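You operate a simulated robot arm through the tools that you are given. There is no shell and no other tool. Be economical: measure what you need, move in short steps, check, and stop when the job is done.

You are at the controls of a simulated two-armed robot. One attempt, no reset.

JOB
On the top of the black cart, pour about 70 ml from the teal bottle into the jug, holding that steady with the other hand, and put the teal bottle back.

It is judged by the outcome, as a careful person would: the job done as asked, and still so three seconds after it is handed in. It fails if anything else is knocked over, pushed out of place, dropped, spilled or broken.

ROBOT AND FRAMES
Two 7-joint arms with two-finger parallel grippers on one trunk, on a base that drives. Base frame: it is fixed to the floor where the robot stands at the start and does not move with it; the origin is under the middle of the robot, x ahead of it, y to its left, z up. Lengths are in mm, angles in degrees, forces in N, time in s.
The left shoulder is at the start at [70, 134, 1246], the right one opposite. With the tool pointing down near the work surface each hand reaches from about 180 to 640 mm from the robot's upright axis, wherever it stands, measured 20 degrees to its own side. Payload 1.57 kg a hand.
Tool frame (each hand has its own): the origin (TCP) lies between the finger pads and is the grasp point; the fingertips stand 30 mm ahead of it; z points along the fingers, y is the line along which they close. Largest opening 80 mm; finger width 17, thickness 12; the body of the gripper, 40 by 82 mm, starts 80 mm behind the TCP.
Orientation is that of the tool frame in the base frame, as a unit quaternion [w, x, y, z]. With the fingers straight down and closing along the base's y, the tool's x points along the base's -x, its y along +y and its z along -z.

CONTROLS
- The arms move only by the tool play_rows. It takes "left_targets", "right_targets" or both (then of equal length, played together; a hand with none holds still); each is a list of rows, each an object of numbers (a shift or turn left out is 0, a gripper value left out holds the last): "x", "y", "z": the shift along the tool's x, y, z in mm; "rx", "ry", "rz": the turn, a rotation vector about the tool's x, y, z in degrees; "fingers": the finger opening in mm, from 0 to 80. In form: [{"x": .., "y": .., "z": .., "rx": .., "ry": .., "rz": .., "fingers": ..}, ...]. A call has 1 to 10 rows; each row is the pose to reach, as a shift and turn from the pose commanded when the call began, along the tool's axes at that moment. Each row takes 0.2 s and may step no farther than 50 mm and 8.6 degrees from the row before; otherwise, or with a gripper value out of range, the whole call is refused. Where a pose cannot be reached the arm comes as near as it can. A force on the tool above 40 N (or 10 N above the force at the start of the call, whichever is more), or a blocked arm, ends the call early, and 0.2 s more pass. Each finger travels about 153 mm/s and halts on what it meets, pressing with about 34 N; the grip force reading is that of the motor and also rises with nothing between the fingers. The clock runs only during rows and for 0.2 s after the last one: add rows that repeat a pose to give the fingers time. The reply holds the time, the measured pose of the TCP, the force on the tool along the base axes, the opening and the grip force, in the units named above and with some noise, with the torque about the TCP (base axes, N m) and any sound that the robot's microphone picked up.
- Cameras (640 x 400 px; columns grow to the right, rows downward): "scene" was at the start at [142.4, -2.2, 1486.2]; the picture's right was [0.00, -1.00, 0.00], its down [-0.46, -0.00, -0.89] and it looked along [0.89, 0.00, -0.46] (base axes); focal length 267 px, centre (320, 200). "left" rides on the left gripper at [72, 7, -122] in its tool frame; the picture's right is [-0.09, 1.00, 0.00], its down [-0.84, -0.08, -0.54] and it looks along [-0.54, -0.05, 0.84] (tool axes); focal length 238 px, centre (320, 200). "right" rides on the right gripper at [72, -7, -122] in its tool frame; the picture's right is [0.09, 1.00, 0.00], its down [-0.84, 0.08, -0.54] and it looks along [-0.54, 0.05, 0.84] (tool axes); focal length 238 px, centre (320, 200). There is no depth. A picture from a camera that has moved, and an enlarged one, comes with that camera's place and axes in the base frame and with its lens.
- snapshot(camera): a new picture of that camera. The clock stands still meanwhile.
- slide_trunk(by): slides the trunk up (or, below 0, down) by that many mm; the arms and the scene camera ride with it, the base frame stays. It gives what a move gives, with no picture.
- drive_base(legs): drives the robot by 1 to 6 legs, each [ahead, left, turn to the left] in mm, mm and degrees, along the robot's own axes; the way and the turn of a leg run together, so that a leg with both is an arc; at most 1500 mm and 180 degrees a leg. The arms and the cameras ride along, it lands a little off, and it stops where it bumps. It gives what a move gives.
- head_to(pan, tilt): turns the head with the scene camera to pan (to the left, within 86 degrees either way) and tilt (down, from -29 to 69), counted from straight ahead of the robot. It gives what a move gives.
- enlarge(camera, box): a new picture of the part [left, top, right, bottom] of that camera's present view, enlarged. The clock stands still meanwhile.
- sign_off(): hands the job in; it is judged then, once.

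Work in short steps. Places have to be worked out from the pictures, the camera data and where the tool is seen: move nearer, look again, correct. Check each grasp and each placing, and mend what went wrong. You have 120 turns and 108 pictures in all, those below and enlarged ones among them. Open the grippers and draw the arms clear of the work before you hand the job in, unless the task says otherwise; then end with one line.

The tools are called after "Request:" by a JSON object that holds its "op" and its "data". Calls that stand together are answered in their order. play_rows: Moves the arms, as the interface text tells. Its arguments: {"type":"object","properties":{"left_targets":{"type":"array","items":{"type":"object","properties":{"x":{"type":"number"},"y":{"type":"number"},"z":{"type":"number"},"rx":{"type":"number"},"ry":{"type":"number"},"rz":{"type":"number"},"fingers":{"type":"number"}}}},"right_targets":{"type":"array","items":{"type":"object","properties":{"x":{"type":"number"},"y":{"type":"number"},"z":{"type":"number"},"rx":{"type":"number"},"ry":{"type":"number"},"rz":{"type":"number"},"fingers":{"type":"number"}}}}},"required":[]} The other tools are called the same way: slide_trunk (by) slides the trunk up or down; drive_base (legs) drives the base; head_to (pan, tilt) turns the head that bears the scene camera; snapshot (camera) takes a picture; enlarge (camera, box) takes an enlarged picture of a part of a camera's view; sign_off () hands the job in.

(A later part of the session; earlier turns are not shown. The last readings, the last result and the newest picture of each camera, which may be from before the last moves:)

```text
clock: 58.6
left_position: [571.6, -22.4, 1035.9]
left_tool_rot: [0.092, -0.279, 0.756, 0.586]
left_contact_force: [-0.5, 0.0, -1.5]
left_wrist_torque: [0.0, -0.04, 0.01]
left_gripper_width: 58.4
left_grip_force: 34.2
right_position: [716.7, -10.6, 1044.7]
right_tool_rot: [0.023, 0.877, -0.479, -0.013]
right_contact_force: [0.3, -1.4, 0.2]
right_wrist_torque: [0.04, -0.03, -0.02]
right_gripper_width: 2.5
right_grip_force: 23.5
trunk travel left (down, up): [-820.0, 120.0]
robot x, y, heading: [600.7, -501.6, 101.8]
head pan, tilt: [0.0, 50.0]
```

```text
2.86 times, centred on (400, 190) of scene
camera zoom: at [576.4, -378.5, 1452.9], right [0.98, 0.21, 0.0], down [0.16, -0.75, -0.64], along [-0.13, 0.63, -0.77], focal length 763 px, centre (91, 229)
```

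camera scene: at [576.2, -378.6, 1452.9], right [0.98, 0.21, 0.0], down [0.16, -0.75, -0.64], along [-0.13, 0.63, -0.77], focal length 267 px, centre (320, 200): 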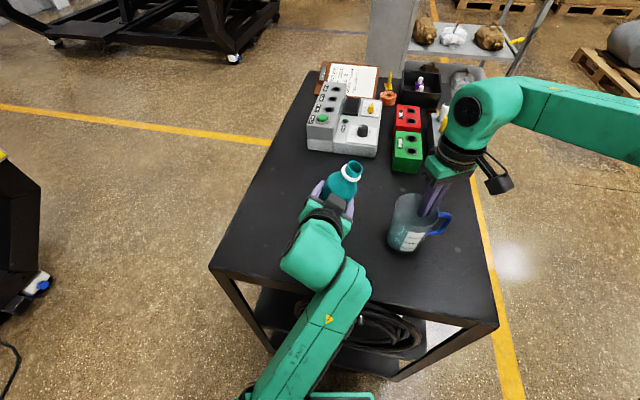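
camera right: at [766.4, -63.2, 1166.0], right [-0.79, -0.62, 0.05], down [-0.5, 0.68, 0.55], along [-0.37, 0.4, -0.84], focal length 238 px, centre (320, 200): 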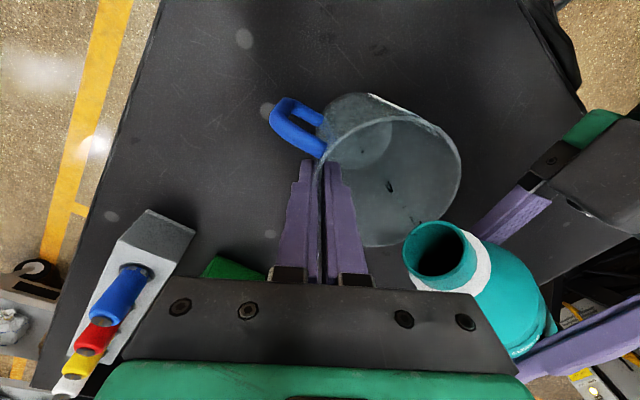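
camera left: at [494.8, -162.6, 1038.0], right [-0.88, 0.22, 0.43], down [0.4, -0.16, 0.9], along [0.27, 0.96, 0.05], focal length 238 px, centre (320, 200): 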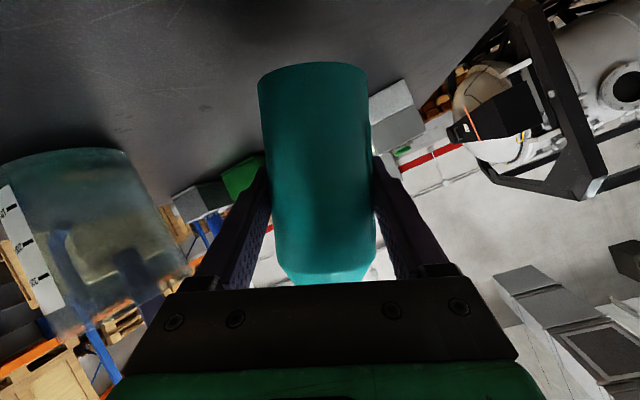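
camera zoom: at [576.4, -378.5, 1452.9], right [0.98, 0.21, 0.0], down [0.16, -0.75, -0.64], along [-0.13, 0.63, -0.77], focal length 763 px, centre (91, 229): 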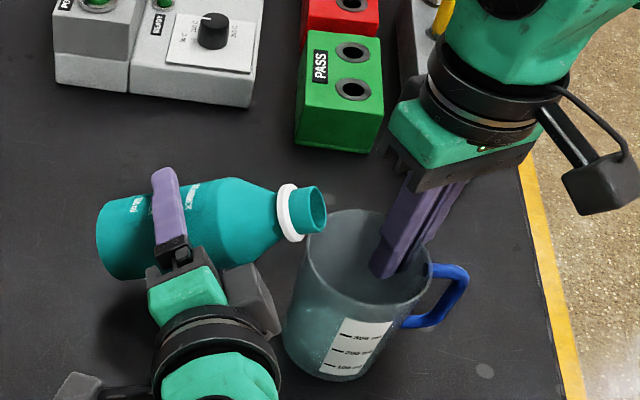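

Bottle is at 57°, position fine. Continue to 80° with the lip kept over the jug.

Request:
{"op": "play_rows", "data": {"left_targets": [{"x": -5.8, "y": 6.9, "z": -3.6, "rx": -2.45, "ry": 0.5, "rz": 5.3}, {"x": -11.7, "y": 13.8, "z": -7.2, "rx": -4.9, "ry": 1, "rz": 10.5}, {"x": -17.5, "y": 20.7, "z": -10.7, "rx": -7.35, "ry": 1.5, "rz": 15.8}, {"x": -23.4, "y": 27.6, "z": -14.3, "rx": -9.8, "ry": 2, "rz": 21.1}, {"x": -23.4, "y": 27.6, "z": -14.3, "rx": -9.8, "ry": 2, "rz": 21.1}]}}

Request:
{"op": "enlarge", "data": {"camera": "scene", "box": [360, 150, 460, 250]}}

Request:
{"op": "enlarge", "data": {"camera": "right", "box": [280, 80, 480, 260]}}

```text
clock: 59.8
left_position: [572.8, -26.2, 1064.7]
left_tool_rot: [-0.068, -0.145, 0.743, 0.65]
left_contact_force: [-0.4, 0.1, -1.3]
left_wrist_torque: [0.02, 0.01, 0.01]
left_gripper_width: 58.0
left_grip_force: 34.2
right_position: [717.0, -10.6, 1045.2]
right_tool_rot: [0.022, 0.878, -0.479, -0.012]
right_contact_force: [0.5, 0.7, 0.3]
right_wrist_torque: [0.06, -0.03, 0.0]
right_gripper_width: 2.4
right_grip_force: 23.9
trunk travel left (down, up): [-820.0, 120.0]
robot x, y, heading: [598.3, -504.3, 101.9]
head pan, tilt: [0.0, 50.0]
```

```text
4.00 times, centred on (410, 200) of scene
camera zoom: at [576.5, -378.5, 1452.9], right [0.98, 0.2, 0.0], down [0.16, -0.75, -0.64], along [-0.13, 0.63, -0.77], focal length 1068 px, centre (-40, 200)
```

zoom: 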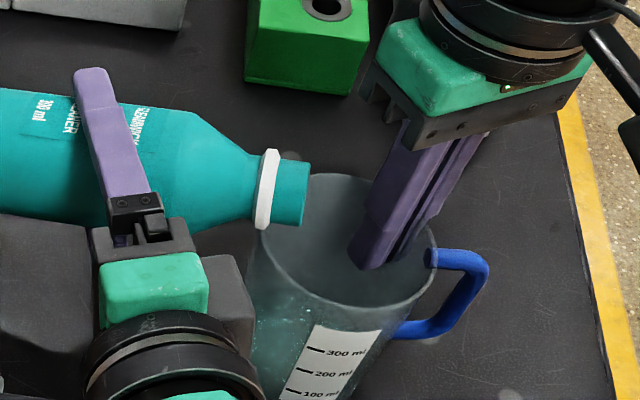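

```text
2.22 times, centred on (380, 170) of right
camera zoom: at [766.3, -63.2, 1166.0], right [-0.79, -0.62, 0.05], down [-0.5, 0.68, 0.55], along [-0.37, 0.4, -0.84], focal length 530 px, centre (187, 267)
```

zoom: 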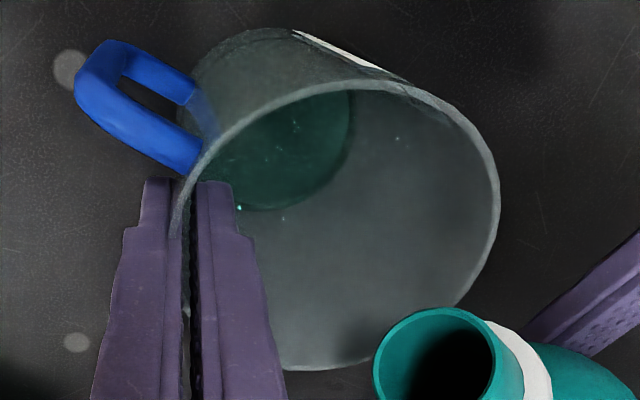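

Position came out ~10 mm lower/left of the command; something may be touching the left arm. I'll look at the whole scene.

Request:
{"op": "snapshot", "data": {"camera": "scene"}}

Request:
{"op": "snapshot", "data": {"camera": "left"}}

Request:
{"op": "play_rows", "data": {"left_targets": [{"x": 0}, {"x": 0}]}}

```text
40 pictures are left
camera scene: at [576.5, -378.5, 1452.9], right [0.98, 0.2, 0.0], down [0.16, -0.75, -0.64], along [-0.13, 0.63, -0.77], focal length 267 px, centre (320, 200)
```

scene: 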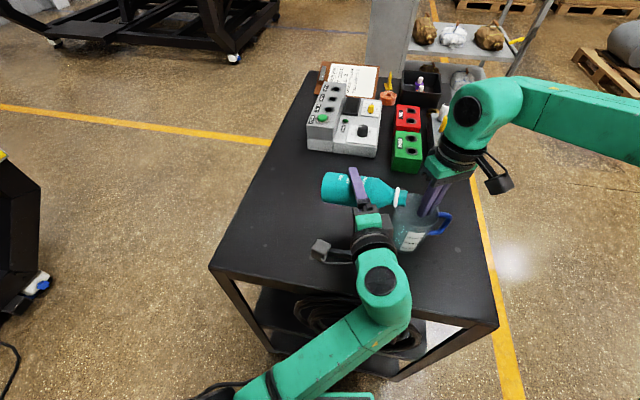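

```text
39 pictures are left
camera left: at [538.0, -162.6, 1083.2], right [-0.04, 0.14, 0.99], down [0.96, -0.27, 0.08], along [0.28, 0.95, -0.13], focal length 238 px, centre (320, 200)
```

left: 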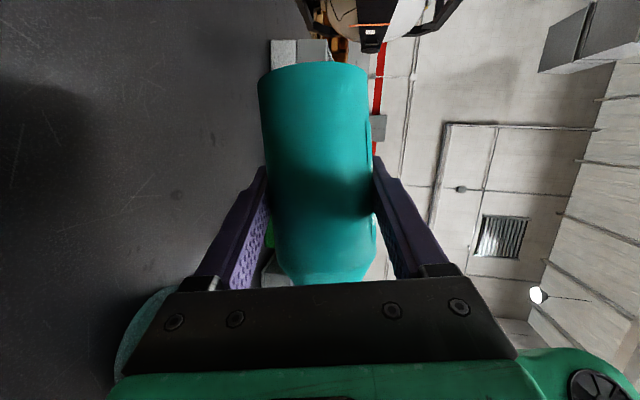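

```text
clock: 60.4
left_position: [571.8, -25.7, 1067.0]
left_tool_rot: [-0.067, -0.146, 0.742, 0.651]
left_contact_force: [0.2, 1.0, -1.8]
left_wrist_torque: [0.02, 0.0, 0.04]
left_gripper_width: 58.3
left_grip_force: 34.7
right_position: [716.5, -12.3, 1045.2]
right_tool_rot: [0.022, 0.878, -0.479, -0.012]
right_contact_force: [-0.4, 0.4, 0.9]
right_wrist_torque: [0.03, -0.05, -0.02]
right_gripper_width: 2.1
right_grip_force: 24.3
trunk travel left (down, up): [-820.0, 120.0]
robot x, y, heading: [600.9, -504.8, 101.6]
head pan, tilt: [0.0, 50.0]
```

Arms look clear of everything; I'll just steer by the measured pose. The bottle is at 82° now with no flow (it flowed at this angle before). Tip to ~85.5°, lift 8 mm and hold.

Request:
{"op": "play_rows", "data": {"left_targets": [{"x": -2.5, "y": 6.6, "z": -1.6, "rx": -0.7, "ry": 0.17, "rz": 1.6}, {"x": -5, "y": 13.3, "z": -3.2, "rx": -1.47, "ry": 0.34, "rz": 3.16}, {"x": -5, "y": 13.3, "z": -3.2, "rx": -1.47, "ry": 0.34, "rz": 3.16}, {"x": -5, "y": 13.3, "z": -3.2, "rx": -1.47, "ry": 0.34, "rz": 3.16}]}}

Request:
{"op": "enlarge", "data": {"camera": "right", "box": [280, 80, 480, 260]}}

```text
clock: 61.6
left_position: [569.2, -25.1, 1072.2]
left_tool_rot: [-0.101, -0.119, 0.738, 0.656]
left_contact_force: [0.6, 0.6, -1.8]
left_wrist_torque: [-0.04, 0.01, -0.02]
left_gripper_width: 58.3
left_grip_force: 34.1
right_position: [716.0, -9.6, 1045.3]
right_tool_rot: [0.023, 0.878, -0.478, -0.011]
right_contact_force: [-0.4, -0.5, -0.9]
right_wrist_torque: [0.04, -0.02, 0.01]
right_gripper_width: 2.4
right_grip_force: 23.6
trunk travel left (down, up): [-820.0, 120.0]
robot x, y, heading: [601.7, -501.1, 101.6]
head pan, tilt: [0.0, 50.0]
stopped in row 4 (left hand): the arm was blocked; the commanded pose is now the measured one
```

```text
2.22 times, centred on (380, 170) of right
camera zoom: at [766.3, -63.2, 1166.0], right [-0.79, -0.62, 0.05], down [-0.5, 0.68, 0.55], along [-0.37, 0.4, -0.84], focal length 530 px, centre (187, 267)
```

zoom: 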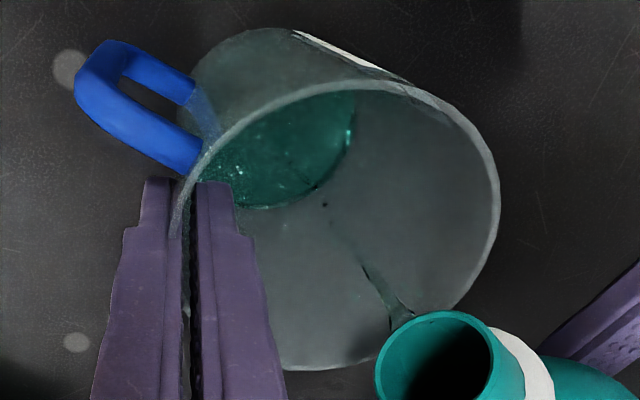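

Liquid is pouring cleanly inside at ~86.8°. The commanded pose is now this one, so I'll just hold here and let it drain toward a dribble.

Request:
{"op": "play_rows", "data": {"left_targets": [{"x": 0}, {"x": 0}, {"x": 0}, {"x": 0}]}}

Request:
{"op": "enlarge", "data": {"camera": "right", "box": [280, 80, 480, 260]}}

```text
clock: 62.6
left_position: [569.8, -25.9, 1073.4]
left_tool_rot: [-0.099, -0.119, 0.738, 0.657]
left_contact_force: [0.1, -0.3, -2.5]
left_wrist_torque: [-0.03, 0.03, 0.01]
left_gripper_width: 58.2
left_grip_force: 33.7
right_position: [716.5, -11.1, 1045.0]
right_tool_rot: [0.022, 0.878, -0.478, -0.012]
right_contact_force: [-0.1, -0.2, 0.3]
right_wrist_torque: [0.02, -0.05, 0.02]
right_gripper_width: 2.5
right_grip_force: 23.4
trunk travel left (down, up): [-820.0, 120.0]
robot x, y, heading: [598.3, -498.7, 101.7]
head pan, tilt: [0.0, 50.0]
```

```text
2.22 times, centred on (380, 170) of right
camera zoom: at [766.4, -63.2, 1166.0], right [-0.79, -0.62, 0.05], down [-0.5, 0.68, 0.55], along [-0.37, 0.4, -0.84], focal length 530 px, centre (187, 267)
```

zoom: 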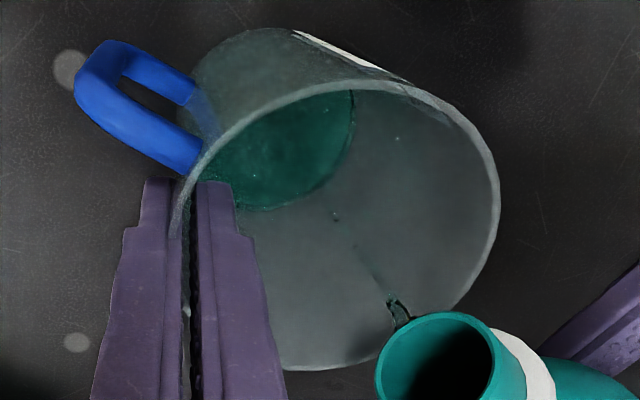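

Thinning to a dribble. I'll hold another 0.8 s and read the level through the wall.

Request:
{"op": "play_rows", "data": {"left_targets": [{"x": 0}, {"x": 0}, {"x": 0}]}}

Request:
{"op": "enlarge", "data": {"camera": "right", "box": [320, 80, 420, 170]}}

Request:
{"op": "enlarge", "data": {"camera": "scene", "box": [380, 190, 440, 260]}}

```text
clock: 63.4
left_position: [570.4, -26.4, 1072.0]
left_tool_rot: [-0.099, -0.12, 0.739, 0.656]
left_contact_force: [0.9, -0.4, -1.5]
left_wrist_torque: [0.02, 0.01, 0.01]
left_gripper_width: 58.3
left_grip_force: 34.3
right_position: [715.3, -9.8, 1045.2]
right_tool_rot: [0.022, 0.878, -0.479, -0.012]
right_contact_force: [-0.2, 0.3, 0.8]
right_wrist_torque: [0.01, -0.02, 0.01]
right_gripper_width: 2.5
right_grip_force: 23.9
trunk travel left (down, up): [-820.0, 120.0]
robot x, y, heading: [601.9, -499.6, 101.8]
head pan, tilt: [0.0, 50.0]
```

```text
4.44 times, centred on (370, 125) of right
camera zoom: at [766.4, -63.2, 1166.0], right [-0.79, -0.62, 0.05], down [-0.5, 0.68, 0.55], along [-0.37, 0.4, -0.84], focal length 1059 px, centre (98, 533)
```

zoom: 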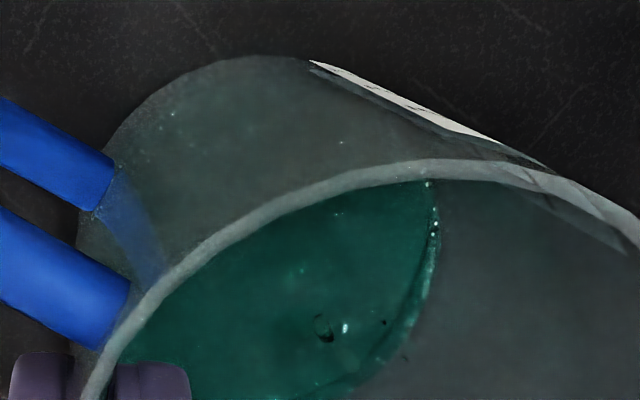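

```text
5.71 times, centred on (410, 225) of scene
camera zoom: at [576.6, -378.5, 1452.9], right [0.98, 0.2, 0.0], down [0.16, -0.75, -0.64], along [-0.13, 0.63, -0.77], focal length 1526 px, centre (-194, 57)
```

zoom: 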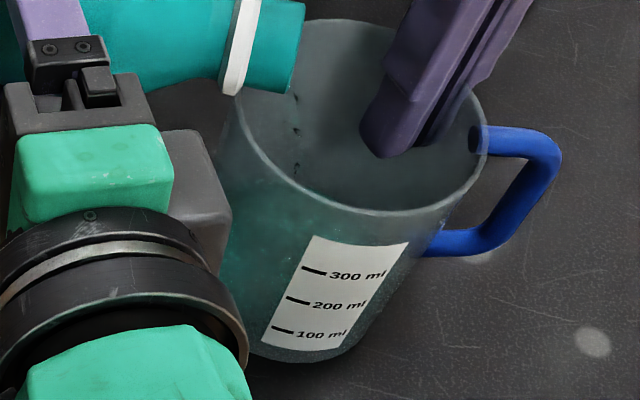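

Down to single drops. By both angle and level estimates ~60 ml is in. One more degree (~10 ml) and hold 1 s.

Request:
{"op": "play_rows", "data": {"left_targets": [{"rx": -0.42, "ry": 0.1, "rz": 0.9}, {"rx": -0.42, "ry": 0.1, "rz": 0.9}, {"rx": -0.42, "ry": 0.1, "rz": 0.9}, {"rx": -0.42, "ry": 0.1, "rz": 0.9}, {"rx": -0.42, "ry": 0.1, "rz": 0.9}]}}

Request:
{"op": "enlarge", "data": {"camera": "right", "box": [320, 80, 420, 170]}}

Request:
{"op": "enlarge", "data": {"camera": "right", "box": [280, 80, 480, 260]}}

```text
clock: 64.6
left_position: [570.3, -25.9, 1073.1]
left_tool_rot: [-0.106, -0.116, 0.737, 0.657]
left_contact_force: [-0.4, -0.4, -1.6]
left_wrist_torque: [0.01, -0.02, 0.02]
left_gripper_width: 58.1
left_grip_force: 34.1
right_position: [716.2, -10.8, 1045.3]
right_tool_rot: [0.021, 0.877, -0.479, -0.012]
right_contact_force: [-0.9, 0.2, -0.2]
right_wrist_torque: [0.03, -0.02, -0.03]
right_gripper_width: 2.4
right_grip_force: 24.0
trunk travel left (down, up): [-820.0, 120.0]
robot x, y, heading: [599.5, -503.0, 101.6]
head pan, tilt: [0.0, 50.0]
```

```text
4.44 times, centred on (370, 125) of right
camera zoom: at [766.4, -63.2, 1166.0], right [-0.79, -0.62, 0.05], down [-0.5, 0.68, 0.55], along [-0.37, 0.4, -0.84], focal length 1059 px, centre (98, 533)
```

zoom: 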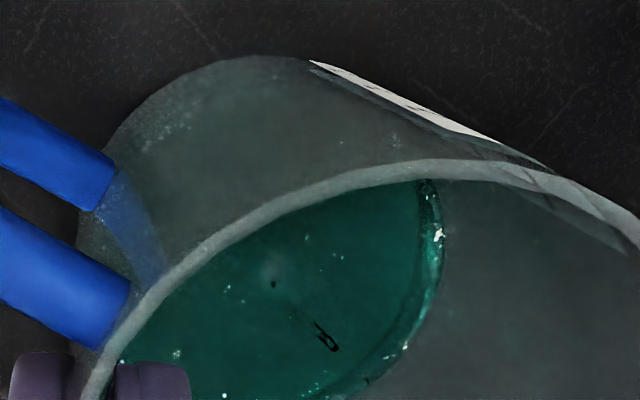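

```text
2.22 times, centred on (380, 170) of right
camera zoom: at [766.4, -63.2, 1166.0], right [-0.79, -0.62, 0.05], down [-0.5, 0.68, 0.55], along [-0.37, 0.4, -0.84], focal length 530 px, centre (187, 267)
```

zoom: 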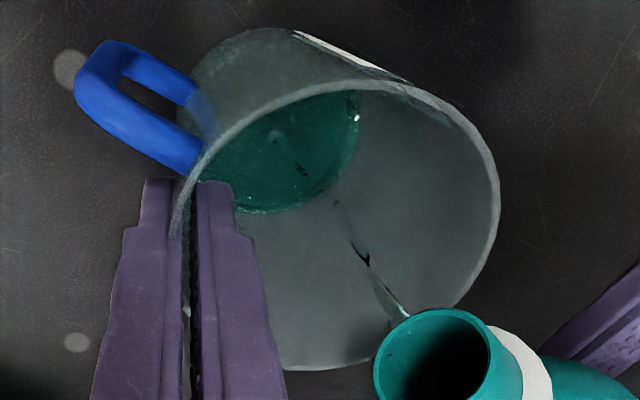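

Level has risen to ~13.5–14.5 mm above the floor, about 60 ml. A further 0.7° and 1 s should bring it to about 70.

Request:
{"op": "play_rows", "data": {"left_targets": [{"rx": -0.3, "ry": 0.07, "rz": 0.63}, {"rx": -0.3, "ry": 0.07, "rz": 0.63}, {"rx": -0.3, "ry": 0.07, "rz": 0.63}, {"rx": -0.3, "ry": 0.07, "rz": 0.63}, {"rx": -0.3, "ry": 0.07, "rz": 0.63}]}}

Request:
{"op": "enlarge", "data": {"camera": "right", "box": [320, 80, 420, 170]}}

Request:
{"op": "enlarge", "data": {"camera": "scene", "box": [360, 170, 460, 270]}}

```text
clock: 65.8
left_position: [570.6, -25.0, 1072.9]
left_tool_rot: [-0.109, -0.111, 0.736, 0.659]
left_contact_force: [-0.5, -0.1, -2.6]
left_wrist_torque: [-0.04, 0.04, 0.01]
left_gripper_width: 58.1
left_grip_force: 34.4
right_position: [716.3, -8.7, 1044.7]
right_tool_rot: [0.022, 0.878, -0.479, -0.011]
right_contact_force: [0.5, -0.3, -0.7]
right_wrist_torque: [0.03, -0.02, -0.04]
right_gripper_width: 2.4
right_grip_force: 23.2
trunk travel left (down, up): [-820.0, 120.0]
robot x, y, heading: [602.0, -499.4, 101.7]
head pan, tilt: [0.0, 50.0]
```

```text
4.44 times, centred on (370, 125) of right
camera zoom: at [766.4, -63.2, 1166.0], right [-0.79, -0.62, 0.05], down [-0.5, 0.68, 0.55], along [-0.37, 0.4, -0.84], focal length 1059 px, centre (98, 533)
```

zoom: 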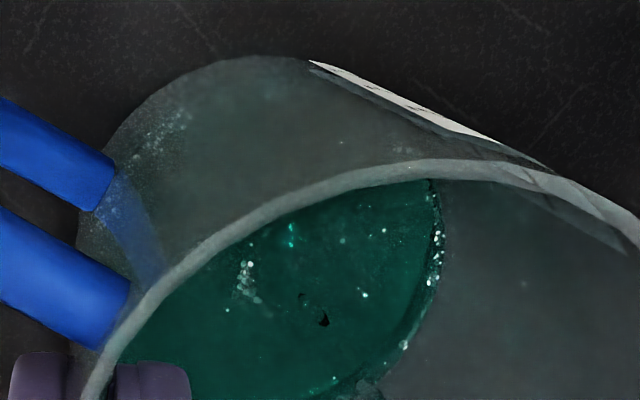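

```text
4.00 times, centred on (410, 220) of scene
camera zoom: at [576.6, -378.5, 1452.9], right [0.98, 0.2, 0.0], down [0.16, -0.75, -0.64], along [-0.13, 0.63, -0.77], focal length 1068 px, centre (-40, 120)
```

zoom: 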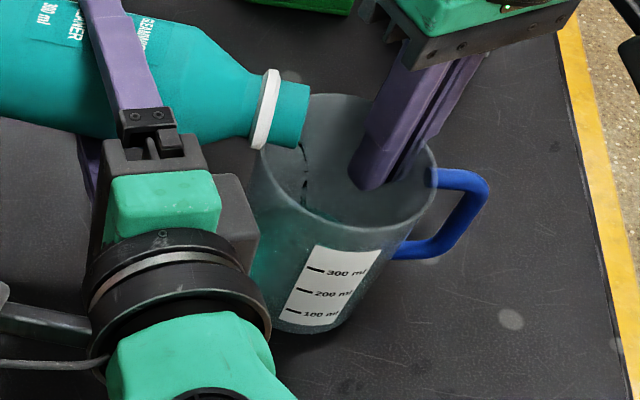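

Level is now ~15 mm above the floor (about 65–70 ml). I'll stop: tip the bottle back up with its mouth over the jug, in gentle steps.

Request:
{"op": "play_rows", "data": {"left_targets": [{"x": 1.3, "y": -6.2, "z": 1.1, "rx": 3, "ry": -0.7, "rz": -6.3}, {"x": 2.7, "y": -12.4, "z": 2.2, "rx": 5.9, "ry": -1.5, "rz": -12.6}, {"x": 4, "y": -18.6, "z": 3.4, "rx": 8.9, "ry": -2.2, "rz": -18.9}, {"x": 5.4, "y": -24.7, "z": 4.5, "rx": 11.86, "ry": -2.9, "rz": -25.2}, {"x": 5.4, "y": -24.7, "z": 4.5, "rx": 11.86, "ry": -2.9, "rz": -25.2}]}}

```text
clock: 67.0
left_position: [555.0, -24.7, 1044.1]
left_tool_rot: [0.054, -0.256, 0.759, 0.596]
left_contact_force: [0.8, -1.0, -1.1]
left_wrist_torque: [0.01, -0.04, 0.0]
left_gripper_width: 57.8
left_grip_force: 33.7
right_position: [716.3, -9.9, 1045.7]
right_tool_rot: [0.022, 0.878, -0.478, -0.011]
right_contact_force: [0.7, 0.4, 0.1]
right_wrist_torque: [0.06, -0.07, -0.04]
right_gripper_width: 2.5
right_grip_force: 24.2
trunk travel left (down, up): [-820.0, 120.0]
robot x, y, heading: [600.0, -501.5, 101.7]
head pan, tilt: [0.0, 50.0]
```

The TCP came out 9 mm short in x again, so something drags on the arm. Let me look at the arm itself by panning the head toward the left elbow.

Request:
{"op": "head_to", "data": {"pan": 30, "tilt": 60}}

Request:
{"op": "snapshot", "data": {"camera": "scene"}}

```text
clock: 68.0
left_position: [556.4, -25.1, 1042.4]
left_tool_rot: [0.055, -0.253, 0.761, 0.594]
left_contact_force: [0.4, 0.0, -1.2]
left_wrist_torque: [-0.01, -0.01, 0.01]
left_gripper_width: 58.0
left_grip_force: 33.9
right_position: [716.5, -10.3, 1044.6]
right_tool_rot: [0.023, 0.877, -0.479, -0.012]
right_contact_force: [-0.2, 0.3, 0.1]
right_wrist_torque: [0.06, -0.01, -0.02]
right_gripper_width: 2.3
right_grip_force: 23.7
trunk travel left (down, up): [-820.0, 120.0]
robot x, y, heading: [602.9, -501.6, 101.7]
head pan, tilt: [30.0, 60.0]
```

```text
30 pictures are left
camera scene: at [547.9, -404.1, 1440.4], right [0.75, 0.67, 0.0], down [0.58, -0.65, -0.5], along [-0.33, 0.37, -0.87], focal length 267 px, centre (320, 200)
```

scene: 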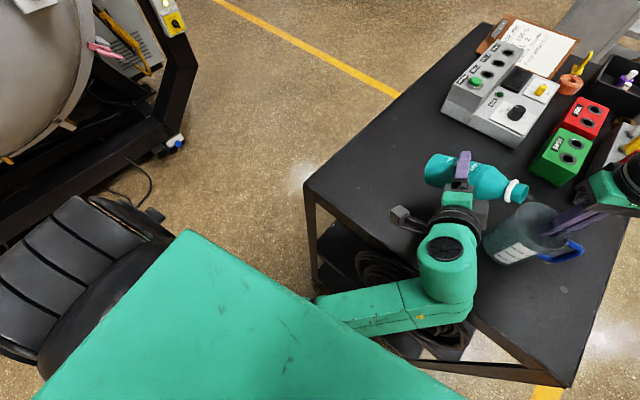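

Now I see: the left forearm is jammed against the robot's own chest plate at this near pose. Moving away (+y, toward home) frees it. I'll stand the bottle upright while moving toward (520,30,1085).

Request:
{"op": "play_rows", "data": {"left_targets": [{"x": -0.3, "y": 6, "z": 3, "rx": 3.2, "ry": -0.9, "rz": -7}, {"x": -0.6, "y": 13, "z": 8, "rx": 6.5, "ry": -1.7, "rz": -14}, {"x": -1, "y": 22, "z": 14, "rx": 9.7, "ry": -2.6, "rz": -20.9}, {"x": -1.3, "y": 31, "z": 21, "rx": 13, "ry": -3.5, "rz": -27.9}, {"x": -1.6, "y": 40, "z": 28, "rx": 16.2, "ry": -4.3, "rz": -34.9}, {"x": -2, "y": 48, "z": 35, "rx": 19.5, "ry": -5.2, "rz": -41.8}, {"x": -2.3, "y": 55, "z": 41, "rx": 22.7, "ry": -6, "rz": -48.8}, {"x": -2.6, "y": 62, "z": 47, "rx": 26, "ry": -6.9, "rz": -55.8}, {"x": -2.6, "y": 62, "z": 47, "rx": 26, "ry": -6.9, "rz": -55.8}]}}

Request:
{"op": "head_to", "data": {"pan": 0, "tilt": 50}}

Request:
{"op": "snapshot", "data": {"camera": "scene"}}

Request:
{"op": "snapshot", "data": {"camera": "left"}}

```text
clock: 69.0
left_position: [521.1, -10.0, 1028.8]
left_tool_rot: [0.192, -0.373, 0.763, 0.492]
left_contact_force: [0.4, 0.5, -1.1]
left_wrist_torque: [-0.01, -0.08, -0.01]
left_gripper_width: 58.0
left_grip_force: 34.2
right_position: [716.2, -10.6, 1044.5]
right_tool_rot: [0.022, 0.877, -0.479, -0.013]
right_contact_force: [0.6, 0.7, 0.4]
right_wrist_torque: [0.02, -0.04, -0.04]
right_gripper_width: 2.3
right_grip_force: 24.1
trunk travel left (down, up): [-820.0, 120.0]
robot x, y, heading: [600.2, -503.4, 102.1]
head pan, tilt: [30.0, 60.0]
stopped in row 5 (left hand): the arm was blocked; the commanded pose is now the measured one
```

```text
clock: 69.9
left_position: [521.3, -11.7, 1028.4]
left_tool_rot: [0.193, -0.372, 0.763, 0.492]
left_contact_force: [-0.4, 0.5, -1.4]
left_wrist_torque: [-0.01, -0.04, -0.04]
left_gripper_width: 58.1
left_grip_force: 34.0
right_position: [716.5, -9.8, 1045.5]
right_tool_rot: [0.022, 0.878, -0.478, -0.012]
right_contact_force: [0.1, -0.4, -0.1]
right_wrist_torque: [0.02, -0.07, 0.03]
right_gripper_width: 2.4
right_grip_force: 23.5
trunk travel left (down, up): [-820.0, 120.0]
robot x, y, heading: [600.6, -499.5, 101.7]
head pan, tilt: [0.0, 50.0]
```

```text
29 pictures are left
camera scene: at [576.5, -378.6, 1452.9], right [0.98, 0.21, 0.0], down [0.16, -0.75, -0.64], along [-0.13, 0.63, -0.77], focal length 267 px, centre (320, 200)
```

scene: 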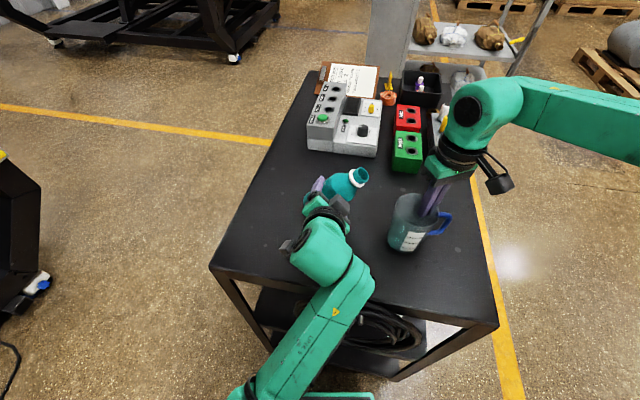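

```text
28 pictures are left
camera left: at [479.3, -146.4, 1038.9], right [-0.69, 0.27, 0.67], down [0.64, -0.19, 0.75], along [0.33, 0.94, -0.05], focal length 238 px, centre (320, 200)
```

left: 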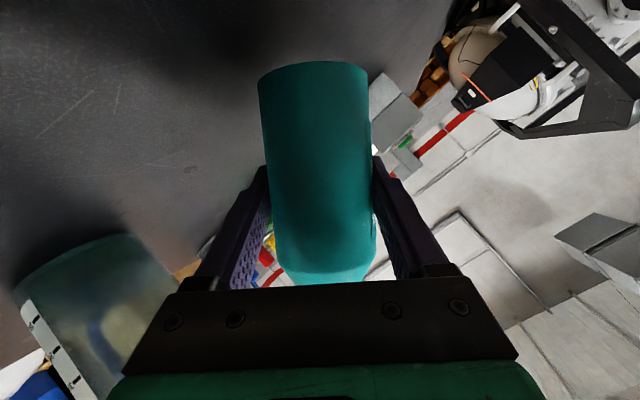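

The bottle is at ~38° tilt, 14 mm clear of the table. Raising is what jams the forearm (under the chest plate), so I'll first move straight outward (+y 80) without rotation.

Request:
{"op": "play_rows", "data": {"left_targets": [{"x": -6, "y": 8.4, "z": 17.6}, {"x": -11.9, "y": 16.8, "z": 35.2}, {"x": -17.9, "y": 25.1, "z": 52.8}, {"x": -23.8, "y": 33.5, "z": 70.4}, {"x": -23.8, "y": 33.5, "z": 70.4}]}}

```text
clock: 71.3
left_position: [483.9, 63.0, 1015.0]
left_tool_rot: [0.158, -0.362, 0.771, 0.5]
left_contact_force: [1.4, -1.9, 11.5]
left_wrist_torque: [-0.18, 0.12, 0.07]
left_gripper_width: 58.0
left_grip_force: 33.6
right_position: [716.5, -12.6, 1046.0]
right_tool_rot: [0.02, 0.878, -0.479, -0.013]
right_contact_force: [-0.3, 0.4, -1.0]
right_wrist_torque: [0.0, -0.04, 0.01]
right_gripper_width: 2.2
right_grip_force: 24.2
trunk travel left (down, up): [-820.0, 120.0]
robot x, y, heading: [604.1, -498.4, 101.9]
head pan, tilt: [0.0, 50.0]
stopped in row 5 (left hand): the arm was blocked; the commanded pose is now the measured one
```

The bottle's bottom edge now lightly touches the table (11 N). I need to see what holds the arm.

Request:
{"op": "head_to", "data": {"pan": 40, "tilt": 62}}

Request:
{"op": "snapshot", "data": {"camera": "scene"}}

```text
clock: 72.4
left_position: [482.5, 62.4, 1015.9]
left_tool_rot: [0.158, -0.363, 0.772, 0.498]
left_contact_force: [0.4, 3.9, 18.9]
left_wrist_torque: [0.21, 0.38, -0.06]
left_gripper_width: 58.0
left_grip_force: 33.8
right_position: [718.4, -12.3, 1046.3]
right_tool_rot: [0.021, 0.878, -0.479, -0.014]
right_contact_force: [-0.7, 0.4, -1.8]
right_wrist_torque: [0.02, -0.04, 0.0]
right_gripper_width: 2.3
right_grip_force: 23.3
trunk travel left (down, up): [-820.0, 120.0]
robot x, y, heading: [597.8, -500.2, 101.6]
head pan, tilt: [40.0, 62.0]
```

```text
27 pictures are left
camera scene: at [542.9, -417.3, 1438.4], right [0.62, 0.79, 0.0], down [0.69, -0.55, -0.47], along [-0.37, 0.29, -0.88], focal length 267 px, centre (320, 200)
```

scene: 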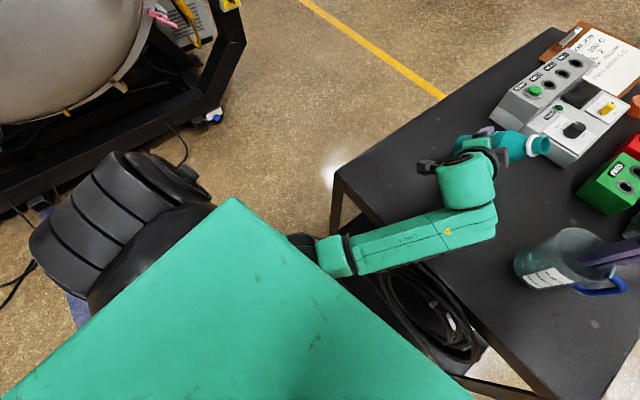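

The left elbow sits under the chest plate's edge, so lifting presses the forearm against it. Fix: release the jug (pour finished, it stands flat), raise the right hand clear, then raise the trunk so the left arm works lower relative to the body. First the release.

Request:
{"op": "play_rows", "data": {"right_targets": [{"fingers": 6}, {"fingers": 12}, {"fingers": 22}, {"fingers": 26}]}}

Request:
{"op": "snapshot", "data": {"camera": "right"}}

```text
clock: 73.4
left_position: [482.3, 61.9, 1014.8]
left_tool_rot: [0.158, -0.364, 0.771, 0.499]
left_contact_force: [0.1, 4.2, 19.7]
left_wrist_torque: [0.22, 0.38, -0.09]
left_gripper_width: 58.2
left_grip_force: 34.3
right_position: [717.7, -13.6, 1046.5]
right_tool_rot: [0.02, 0.878, -0.478, -0.014]
right_contact_force: [-0.2, -0.9, 1.0]
right_wrist_torque: [0.01, -0.01, 0.02]
right_gripper_width: 26.0
right_grip_force: 0.1
trunk travel left (down, up): [-820.0, 120.0]
robot x, y, heading: [601.5, -504.0, 101.7]
head pan, tilt: [40.0, 62.0]
```

```text
26 pictures are left
camera right: at [767.2, -66.2, 1167.2], right [-0.79, -0.62, 0.05], down [-0.5, 0.67, 0.55], along [-0.37, 0.41, -0.83], focal length 238 px, centre (320, 200)
```

right: 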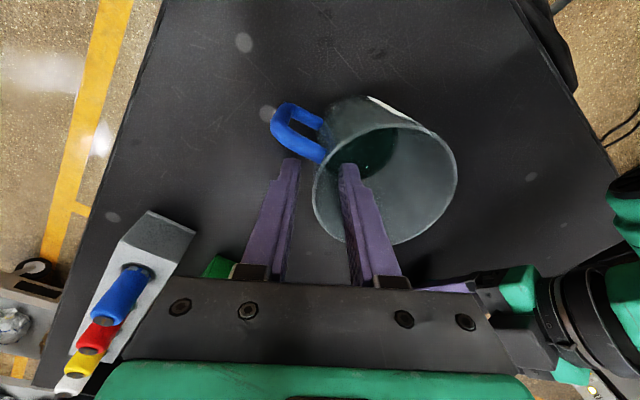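

Released; the jug stands by itself. Lifting the right hand straight out.

Request:
{"op": "play_rows", "data": {"right_targets": [{"z": -20}, {"z": -45}, {"z": -75}, {"z": -105}, {"z": -135}]}}

Request:
{"op": "snapshot", "data": {"camera": "right"}}

```text
clock: 74.6
left_position: [482.9, 62.4, 1015.4]
left_tool_rot: [0.158, -0.363, 0.772, 0.498]
left_contact_force: [-1.2, 3.4, 21.7]
left_wrist_torque: [0.21, 0.45, -0.08]
left_gripper_width: 58.2
left_grip_force: 34.6
right_position: [720.7, -13.6, 1180.5]
right_tool_rot: [0.02, 0.877, -0.48, -0.012]
right_contact_force: [1.0, 0.6, -0.4]
right_wrist_torque: [0.02, 0.0, -0.03]
right_gripper_width: 26.0
right_grip_force: 0.1
right hand out of reach, approached as far as the arm can: row 5
trunk travel left (down, up): [-820.0, 120.0]
robot x, y, heading: [599.2, -501.5, 101.9]
head pan, tilt: [40.0, 62.0]
```

```text
25 pictures are left
camera right: at [771.0, -66.9, 1302.1], right [-0.79, -0.61, 0.05], down [-0.49, 0.68, 0.55], along [-0.37, 0.41, -0.83], focal length 238 px, centre (320, 200)
```

right: 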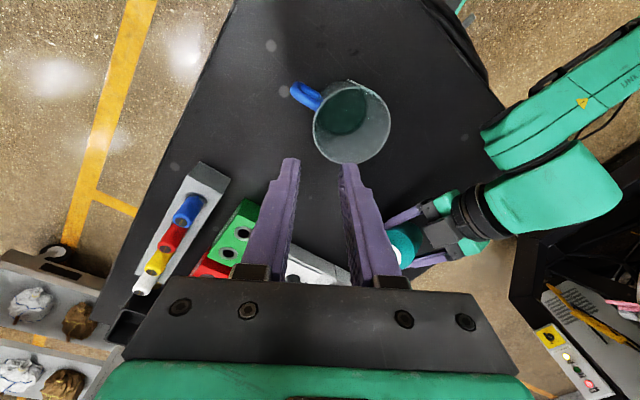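

Jug undisturbed and upright. Now raise the trunk 110 mm, which lifts the tilted bottle off the table too.

Request:
{"op": "slide_trunk", "data": {"by": 110}}

Request:
{"op": "snapshot", "data": {"camera": "scene"}}

```text
clock: 76.0
left_position: [483.0, 64.9, 1122.0]
left_tool_rot: [0.156, -0.364, 0.773, 0.496]
left_contact_force: [-0.6, -0.4, -1.9]
left_wrist_torque: [-0.01, 0.0, 0.05]
left_gripper_width: 58.1
left_grip_force: 33.5
right_position: [720.3, -11.1, 1290.3]
right_tool_rot: [0.021, 0.877, -0.479, -0.013]
right_contact_force: [0.1, -0.7, -0.9]
right_wrist_torque: [0.03, -0.03, -0.04]
right_gripper_width: 25.8
right_grip_force: 0.0
trunk travel left (down, up): [-930.0, 10.0]
robot x, y, heading: [604.5, -499.3, 101.8]
head pan, tilt: [40.0, 62.0]
```

```text
24 pictures are left
camera scene: at [541.8, -414.6, 1548.1], right [0.62, 0.79, 0.0], down [0.69, -0.55, -0.47], along [-0.37, 0.29, -0.88], focal length 267 px, centre (320, 200)
```

scene: 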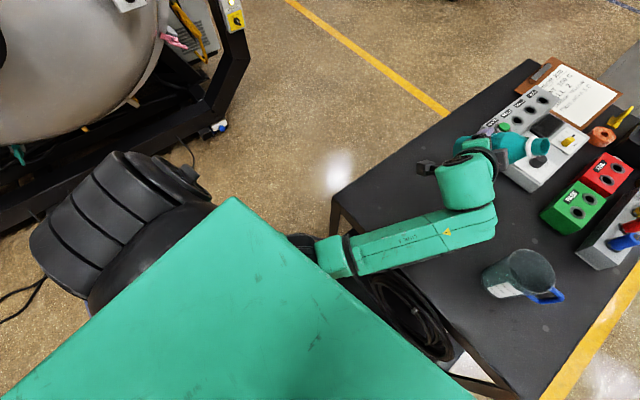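

Everything is clear. Now lower the hand relative to the body and stand the bottle upright at about (480,62,1070).

Request:
{"op": "play_rows", "data": {"left_targets": [{"x": 11, "y": -10.5, "z": 8}, {"x": 22, "y": -21, "z": 16, "rx": 2.4, "ry": -1.5, "rz": -5.3}, {"x": 33.4, "y": -31.8, "z": 24.3, "rx": 5.7, "ry": -3.4, "rz": -12.3}, {"x": 33.4, "y": -31.8, "z": 24.3, "rx": 8.6, "ry": -5.1, "rz": -18.5}, {"x": 33.4, "y": -31.8, "z": 24.3, "rx": 11.4, "ry": -6.8, "rz": -24.7}, {"x": 33.4, "y": -31.8, "z": 24.3, "rx": 14.3, "ry": -8.5, "rz": -30.8}, {"x": 33.4, "y": -31.8, "z": 24.3, "rx": 17.1, "ry": -10.2, "rz": -37}, {"x": 33.4, "y": -31.8, "z": 24.3, "rx": 17.1, "ry": -10.2, "rz": -37}]}}

Request:
{"op": "snapshot", "data": {"camera": "scene"}}

```text
clock: 77.8
left_position: [480.2, 66.1, 1070.1]
left_tool_rot: [0.425, -0.518, 0.664, 0.331]
left_contact_force: [-0.5, 0.0, -1.1]
left_wrist_torque: [-0.06, -0.01, -0.03]
left_gripper_width: 57.9
left_grip_force: 34.1
right_position: [720.9, -10.7, 1289.4]
right_tool_rot: [0.021, 0.877, -0.48, -0.012]
right_contact_force: [0.3, -0.5, -0.3]
right_wrist_torque: [0.04, -0.02, 0.01]
right_gripper_width: 26.3
right_grip_force: 0.0
trunk travel left (down, up): [-930.0, 10.0]
robot x, y, heading: [600.6, -499.7, 101.8]
head pan, tilt: [40.0, 62.0]
```

```text
23 pictures are left
camera scene: at [541.9, -414.4, 1548.1], right [0.62, 0.79, 0.0], down [0.69, -0.55, -0.47], along [-0.37, 0.29, -0.88], focal length 267 px, centre (320, 200)
```

scene: 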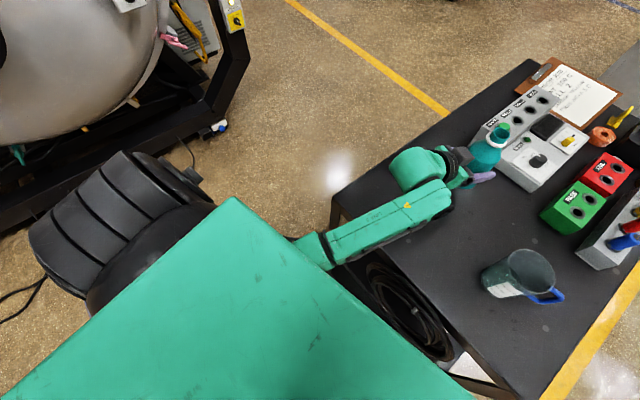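

Upright and exactly on pose. Before putting it back I'll step back a bit so the left camera can read the jug's level from the side.

Request:
{"op": "play_rows", "data": {"left_targets": [{"x": 6.4, "y": -17.4, "z": -16.7}, {"x": 12.7, "y": -34.8, "z": -33.4}, {"x": 19, "y": -52, "z": -50}, {"x": 25.4, "y": -69.5, "z": -66.7}, {"x": 25.4, "y": -69.5, "z": -66.7}]}}

Request:
{"op": "snapshot", "data": {"camera": "left"}}

```text
clock: 79.0
left_position: [531.1, -21.4, 1075.2]
left_tool_rot: [0.425, -0.518, 0.665, 0.331]
left_contact_force: [0.6, -0.3, -1.7]
left_wrist_torque: [-0.05, -0.02, 0.02]
left_gripper_width: 57.9
left_grip_force: 34.5
right_position: [720.9, -10.9, 1289.0]
right_tool_rot: [0.021, 0.877, -0.48, -0.012]
right_contact_force: [0.2, -0.7, 0.0]
right_wrist_torque: [-0.01, 0.0, 0.03]
right_gripper_width: 26.1
right_grip_force: 0.1
trunk travel left (down, up): [-930.0, 10.0]
robot x, y, heading: [601.6, -505.2, 101.5]
head pan, tilt: [40.0, 62.0]
```

```text
22 pictures are left
camera left: at [489.8, -157.2, 1061.0], right [-0.96, 0.28, 0.09], down [0.04, -0.16, 0.99], along [0.29, 0.95, 0.14], focal length 238 px, centre (320, 200)
```

left: 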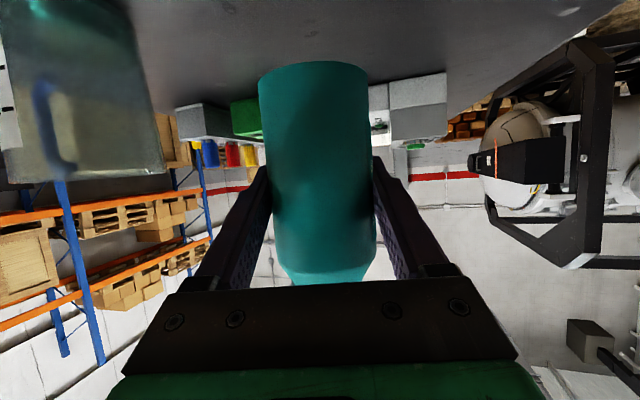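

Jug's bottom is cut off; lower the hand 40 mm and back 20 mm.

Request:
{"op": "play_rows", "data": {"left_targets": [{"x": 15, "y": -1.6, "z": -0.3}, {"x": 30, "y": -3.3, "z": -0.5}, {"x": 44.4, "y": -4.9, "z": -0.8}, {"x": 44.4, "y": -4.9, "z": -0.8}]}}

Request:
{"op": "enlarge", "data": {"camera": "left", "box": [0, 0, 200, 220]}}

Request:
{"op": "enlarge", "data": {"camera": "left", "box": [20, 0, 150, 90]}}

```text
clock: 80.0
left_position: [529.4, -41.7, 1035.0]
left_tool_rot: [0.424, -0.518, 0.664, 0.333]
left_contact_force: [-0.8, -0.7, -2.2]
left_wrist_torque: [-0.03, -0.01, -0.02]
left_gripper_width: 57.9
left_grip_force: 34.4
right_position: [721.7, -10.9, 1288.2]
right_tool_rot: [0.021, 0.877, -0.48, -0.013]
right_contact_force: [-0.1, 0.1, 0.2]
right_wrist_torque: [-0.01, 0.02, -0.01]
right_gripper_width: 26.0
right_grip_force: 0.0
trunk travel left (down, up): [-930.0, 10.0]
robot x, y, heading: [603.1, -504.4, 101.8]
head pan, tilt: [40.0, 62.0]
```

```text
1.82 times, centred on (100, 110) of left
camera zoom: at [489.7, -177.2, 1020.7], right [-0.96, 0.28, 0.09], down [0.04, -0.16, 0.99], along [0.29, 0.95, 0.14], focal length 433 px, centre (720, 364)
```

zoom: 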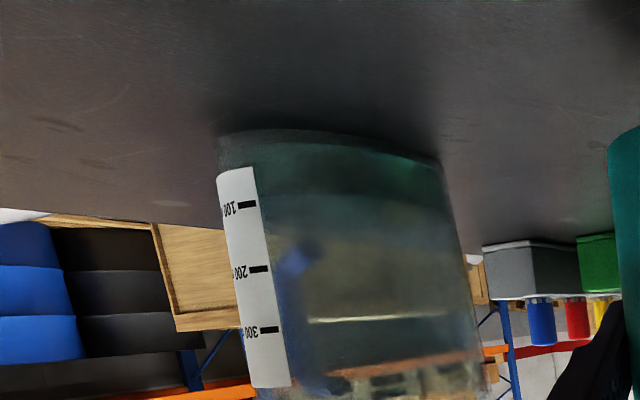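

```text
4.44 times, centred on (85, 45) of left
camera zoom: at [489.7, -177.2, 1020.7], right [-0.96, 0.28, 0.09], down [0.04, -0.16, 0.99], along [0.29, 0.95, 0.14], focal length 1059 px, centre (1364, 889)
```

zoom: 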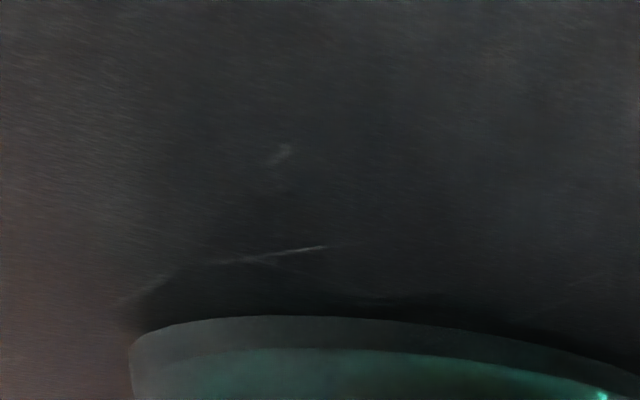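

Great viewpoint. One more zoom on the liquid band next to the 100 mark.

Request:
{"op": "enlarge", "data": {"camera": "left", "box": [60, 60, 160, 130]}}

```text
5.71 times, centred on (110, 95) of left
camera zoom: at [489.7, -177.2, 1020.7], right [-0.96, 0.28, 0.09], down [0.04, -0.16, 0.99], along [0.29, 0.95, 0.14], focal length 1362 px, centre (1520, 800)
```

zoom: 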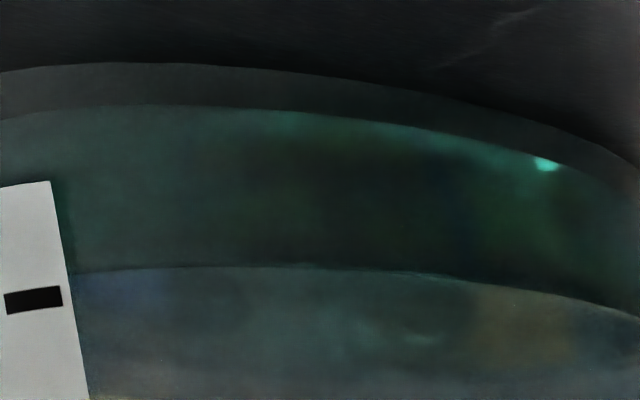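

The surface is at ~18 mm above the floor, somewhat under the 100 ml mark; geometry and tilt-angle estimates agree on about 70–75 ml, so that's right. Now carry the bottle back to above its original spot (480.4,103), 25 mm high.

Request:
{"op": "play_rows", "data": {"left_targets": [{"x": -14, "y": 11, "z": 12}, {"x": -23, "y": 25, "z": 32}, {"x": -31, "y": 40, "z": 55}, {"x": -40, "y": 55, "z": 77}, {"x": -48, "y": 70, "z": 98}, {"x": -54, "y": 82.8, "z": 116.5}, {"x": -54, "y": 82.8, "z": 116.5}]}}

Request:
{"op": "head_to", "data": {"pan": 0, "tilt": 50}}

Request:
{"op": "snapshot", "data": {"camera": "scene"}}

Request:
{"op": "snapshot", "data": {"camera": "left"}}

```text
clock: 81.6
left_position: [481.0, 104.5, 1034.6]
left_tool_rot: [0.424, -0.518, 0.664, 0.333]
left_contact_force: [0.3, 0.3, -2.7]
left_wrist_torque: [-0.03, -0.01, 0.0]
left_gripper_width: 58.2
left_grip_force: 34.0
right_position: [719.7, -10.6, 1290.4]
right_tool_rot: [0.021, 0.877, -0.48, -0.011]
right_contact_force: [0.0, -0.1, -0.9]
right_wrist_torque: [0.01, -0.02, -0.03]
right_gripper_width: 25.8
right_grip_force: 0.0
trunk travel left (down, up): [-930.0, 10.0]
robot x, y, heading: [602.0, -497.8, 101.8]
head pan, tilt: [40.0, 62.0]
```

```text
clock: 82.7
left_position: [481.1, 104.5, 1036.1]
left_tool_rot: [0.425, -0.518, 0.665, 0.332]
left_contact_force: [0.4, 0.6, -1.8]
left_wrist_torque: [-0.04, 0.04, -0.04]
left_gripper_width: 57.9
left_grip_force: 33.8
right_position: [719.8, -9.5, 1288.8]
right_tool_rot: [0.021, 0.877, -0.481, -0.013]
right_contact_force: [0.4, 0.9, 0.8]
right_wrist_torque: [0.0, -0.03, 0.0]
right_gripper_width: 25.9
right_grip_force: 0.1
trunk travel left (down, up): [-930.0, 10.0]
robot x, y, heading: [600.4, -501.3, 101.6]
head pan, tilt: [0.0, 50.0]
```

```text
18 pictures are left
camera scene: at [576.3, -378.6, 1562.9], right [0.98, 0.21, 0.0], down [0.16, -0.75, -0.64], along [-0.13, 0.63, -0.77], focal length 267 px, centre (320, 200)
```

scene: 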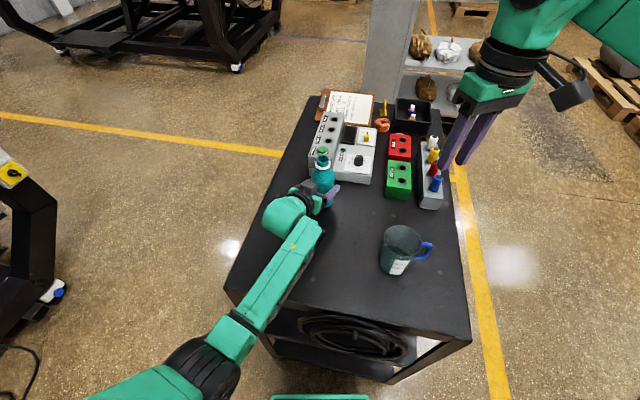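

```text
17 pictures are left
camera left: at [439.9, -31.0, 1021.4], right [-0.96, 0.28, 0.09], down [0.04, -0.16, 0.99], along [0.29, 0.95, 0.14], focal length 238 px, centre (320, 200)
```

left: 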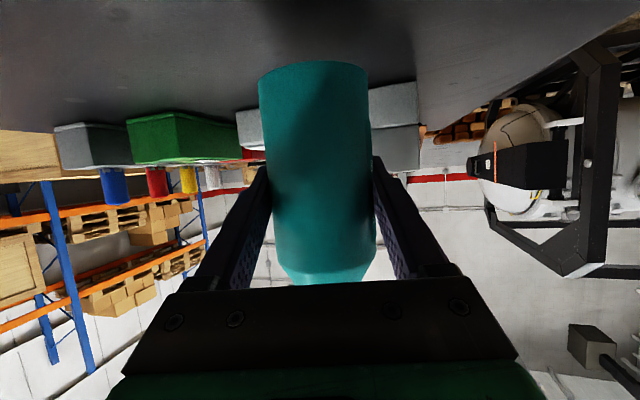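

Above the home spot. Lower 22 mm, then feel for the table.

Request:
{"op": "play_rows", "data": {"left_targets": [{"x": 7, "z": 3.2}, {"x": 14, "z": 6.5}, {"x": 20, "z": 9.2}, {"x": 20, "z": 9.2}]}}

Request:
{"op": "play_rows", "data": {"left_targets": [{"x": 0.9, "z": 0.4}, {"x": 1.8, "z": 0.8}]}}

```text
clock: 83.7
left_position: [480.9, 105.3, 1013.9]
left_tool_rot: [0.424, -0.518, 0.665, 0.331]
left_contact_force: [-0.3, 0.2, -0.8]
left_wrist_torque: [-0.02, -0.02, -0.02]
left_gripper_width: 58.1
left_grip_force: 34.2
right_position: [721.5, -9.6, 1288.8]
right_tool_rot: [0.021, 0.877, -0.48, -0.012]
right_contact_force: [-0.3, 0.4, 0.5]
right_wrist_torque: [-0.01, -0.02, 0.03]
right_gripper_width: 26.0
right_grip_force: 0.0
trunk travel left (down, up): [-930.0, 10.0]
robot x, y, heading: [602.0, -500.0, 101.5]
head pan, tilt: [0.0, 50.0]
```

```text
clock: 84.3
left_position: [480.8, 102.9, 1012.3]
left_tool_rot: [0.424, -0.518, 0.665, 0.332]
left_contact_force: [0.4, -0.6, -1.4]
left_wrist_torque: [0.03, 0.01, 0.02]
left_gripper_width: 58.1
left_grip_force: 34.0
right_position: [719.7, -9.9, 1287.6]
right_tool_rot: [0.021, 0.877, -0.48, -0.013]
right_contact_force: [-0.6, -0.4, 0.2]
right_wrist_torque: [-0.01, 0.02, -0.04]
right_gripper_width: 26.1
right_grip_force: 0.0
trunk travel left (down, up): [-930.0, 10.0]
robot x, y, heading: [599.8, -503.0, 101.6]
head pan, tilt: [0.0, 50.0]
```

Not touching yet; creep down 1 mm at a time.

Request:
{"op": "play_rows", "data": {"left_targets": [{"x": 0.9, "z": 0.4}, {"x": 0.9, "z": 0.4}]}}

Request:
{"op": "play_rows", "data": {"left_targets": [{"x": 0.9, "z": 0.4}, {"x": 0.9, "z": 0.4}]}}

```text
clock: 84.9
left_position: [480.4, 104.6, 1009.9]
left_tool_rot: [0.425, -0.518, 0.664, 0.332]
left_contact_force: [-0.6, 0.5, -2.4]
left_wrist_torque: [-0.02, 0.02, 0.05]
left_gripper_width: 58.1
left_grip_force: 33.9
right_position: [720.3, -11.4, 1288.8]
right_tool_rot: [0.022, 0.877, -0.48, -0.013]
right_contact_force: [-0.7, -0.3, 0.6]
right_wrist_torque: [0.03, -0.01, 0.03]
right_gripper_width: 25.9
right_grip_force: 0.0
trunk travel left (down, up): [-930.0, 10.0]
robot x, y, heading: [603.2, -502.9, 102.0]
head pan, tilt: [0.0, 50.0]
```

```text
clock: 85.5
left_position: [480.0, 104.1, 1013.4]
left_tool_rot: [0.425, -0.517, 0.664, 0.333]
left_contact_force: [-0.8, 1.6, 3.0]
left_wrist_torque: [-0.04, 0.02, -0.03]
left_gripper_width: 58.0
left_grip_force: 34.0
right_position: [720.9, -10.3, 1290.9]
right_tool_rot: [0.021, 0.877, -0.48, -0.012]
right_contact_force: [0.5, 0.0, -0.5]
right_wrist_torque: [0.0, 0.01, 0.0]
right_gripper_width: 25.8
right_grip_force: 0.1
trunk travel left (down, up): [-930.0, 10.0]
robot x, y, heading: [602.8, -502.5, 101.8]
head pan, tilt: [0.0, 50.0]
```

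Contact (+3 N): the bottle is on the table. Opening gradually and then backing out.

Request:
{"op": "play_rows", "data": {"left_targets": [{"fingers": 60}, {"fingers": 64}, {"fingers": 70}, {"fingers": 80}, {"fingers": 80}]}}

Request:
{"op": "snapshot", "data": {"camera": "left"}}

```text
clock: 86.7
left_position: [481.1, 104.0, 1009.9]
left_tool_rot: [0.424, -0.518, 0.664, 0.332]
left_contact_force: [-0.4, 0.4, -0.3]
left_wrist_torque: [0.01, -0.02, -0.01]
left_gripper_width: 80.2
left_grip_force: 0.1
right_position: [720.5, -11.0, 1289.9]
right_tool_rot: [0.021, 0.877, -0.48, -0.012]
right_contact_force: [0.3, -0.2, -0.1]
right_wrist_torque: [-0.02, -0.03, 0.04]
right_gripper_width: 26.0
right_grip_force: 0.1
trunk travel left (down, up): [-930.0, 10.0]
robot x, y, heading: [602.8, -502.8, 101.8]
head pan, tilt: [0.0, 50.0]
```

```text
16 pictures are left
camera left: at [440.0, -31.7, 995.5], right [-0.96, 0.28, 0.09], down [0.04, -0.16, 0.99], along [0.29, 0.95, 0.14], focal length 238 px, centre (320, 200)
```

left: 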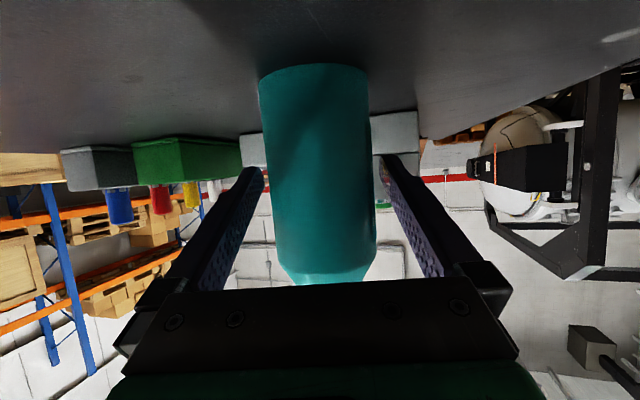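

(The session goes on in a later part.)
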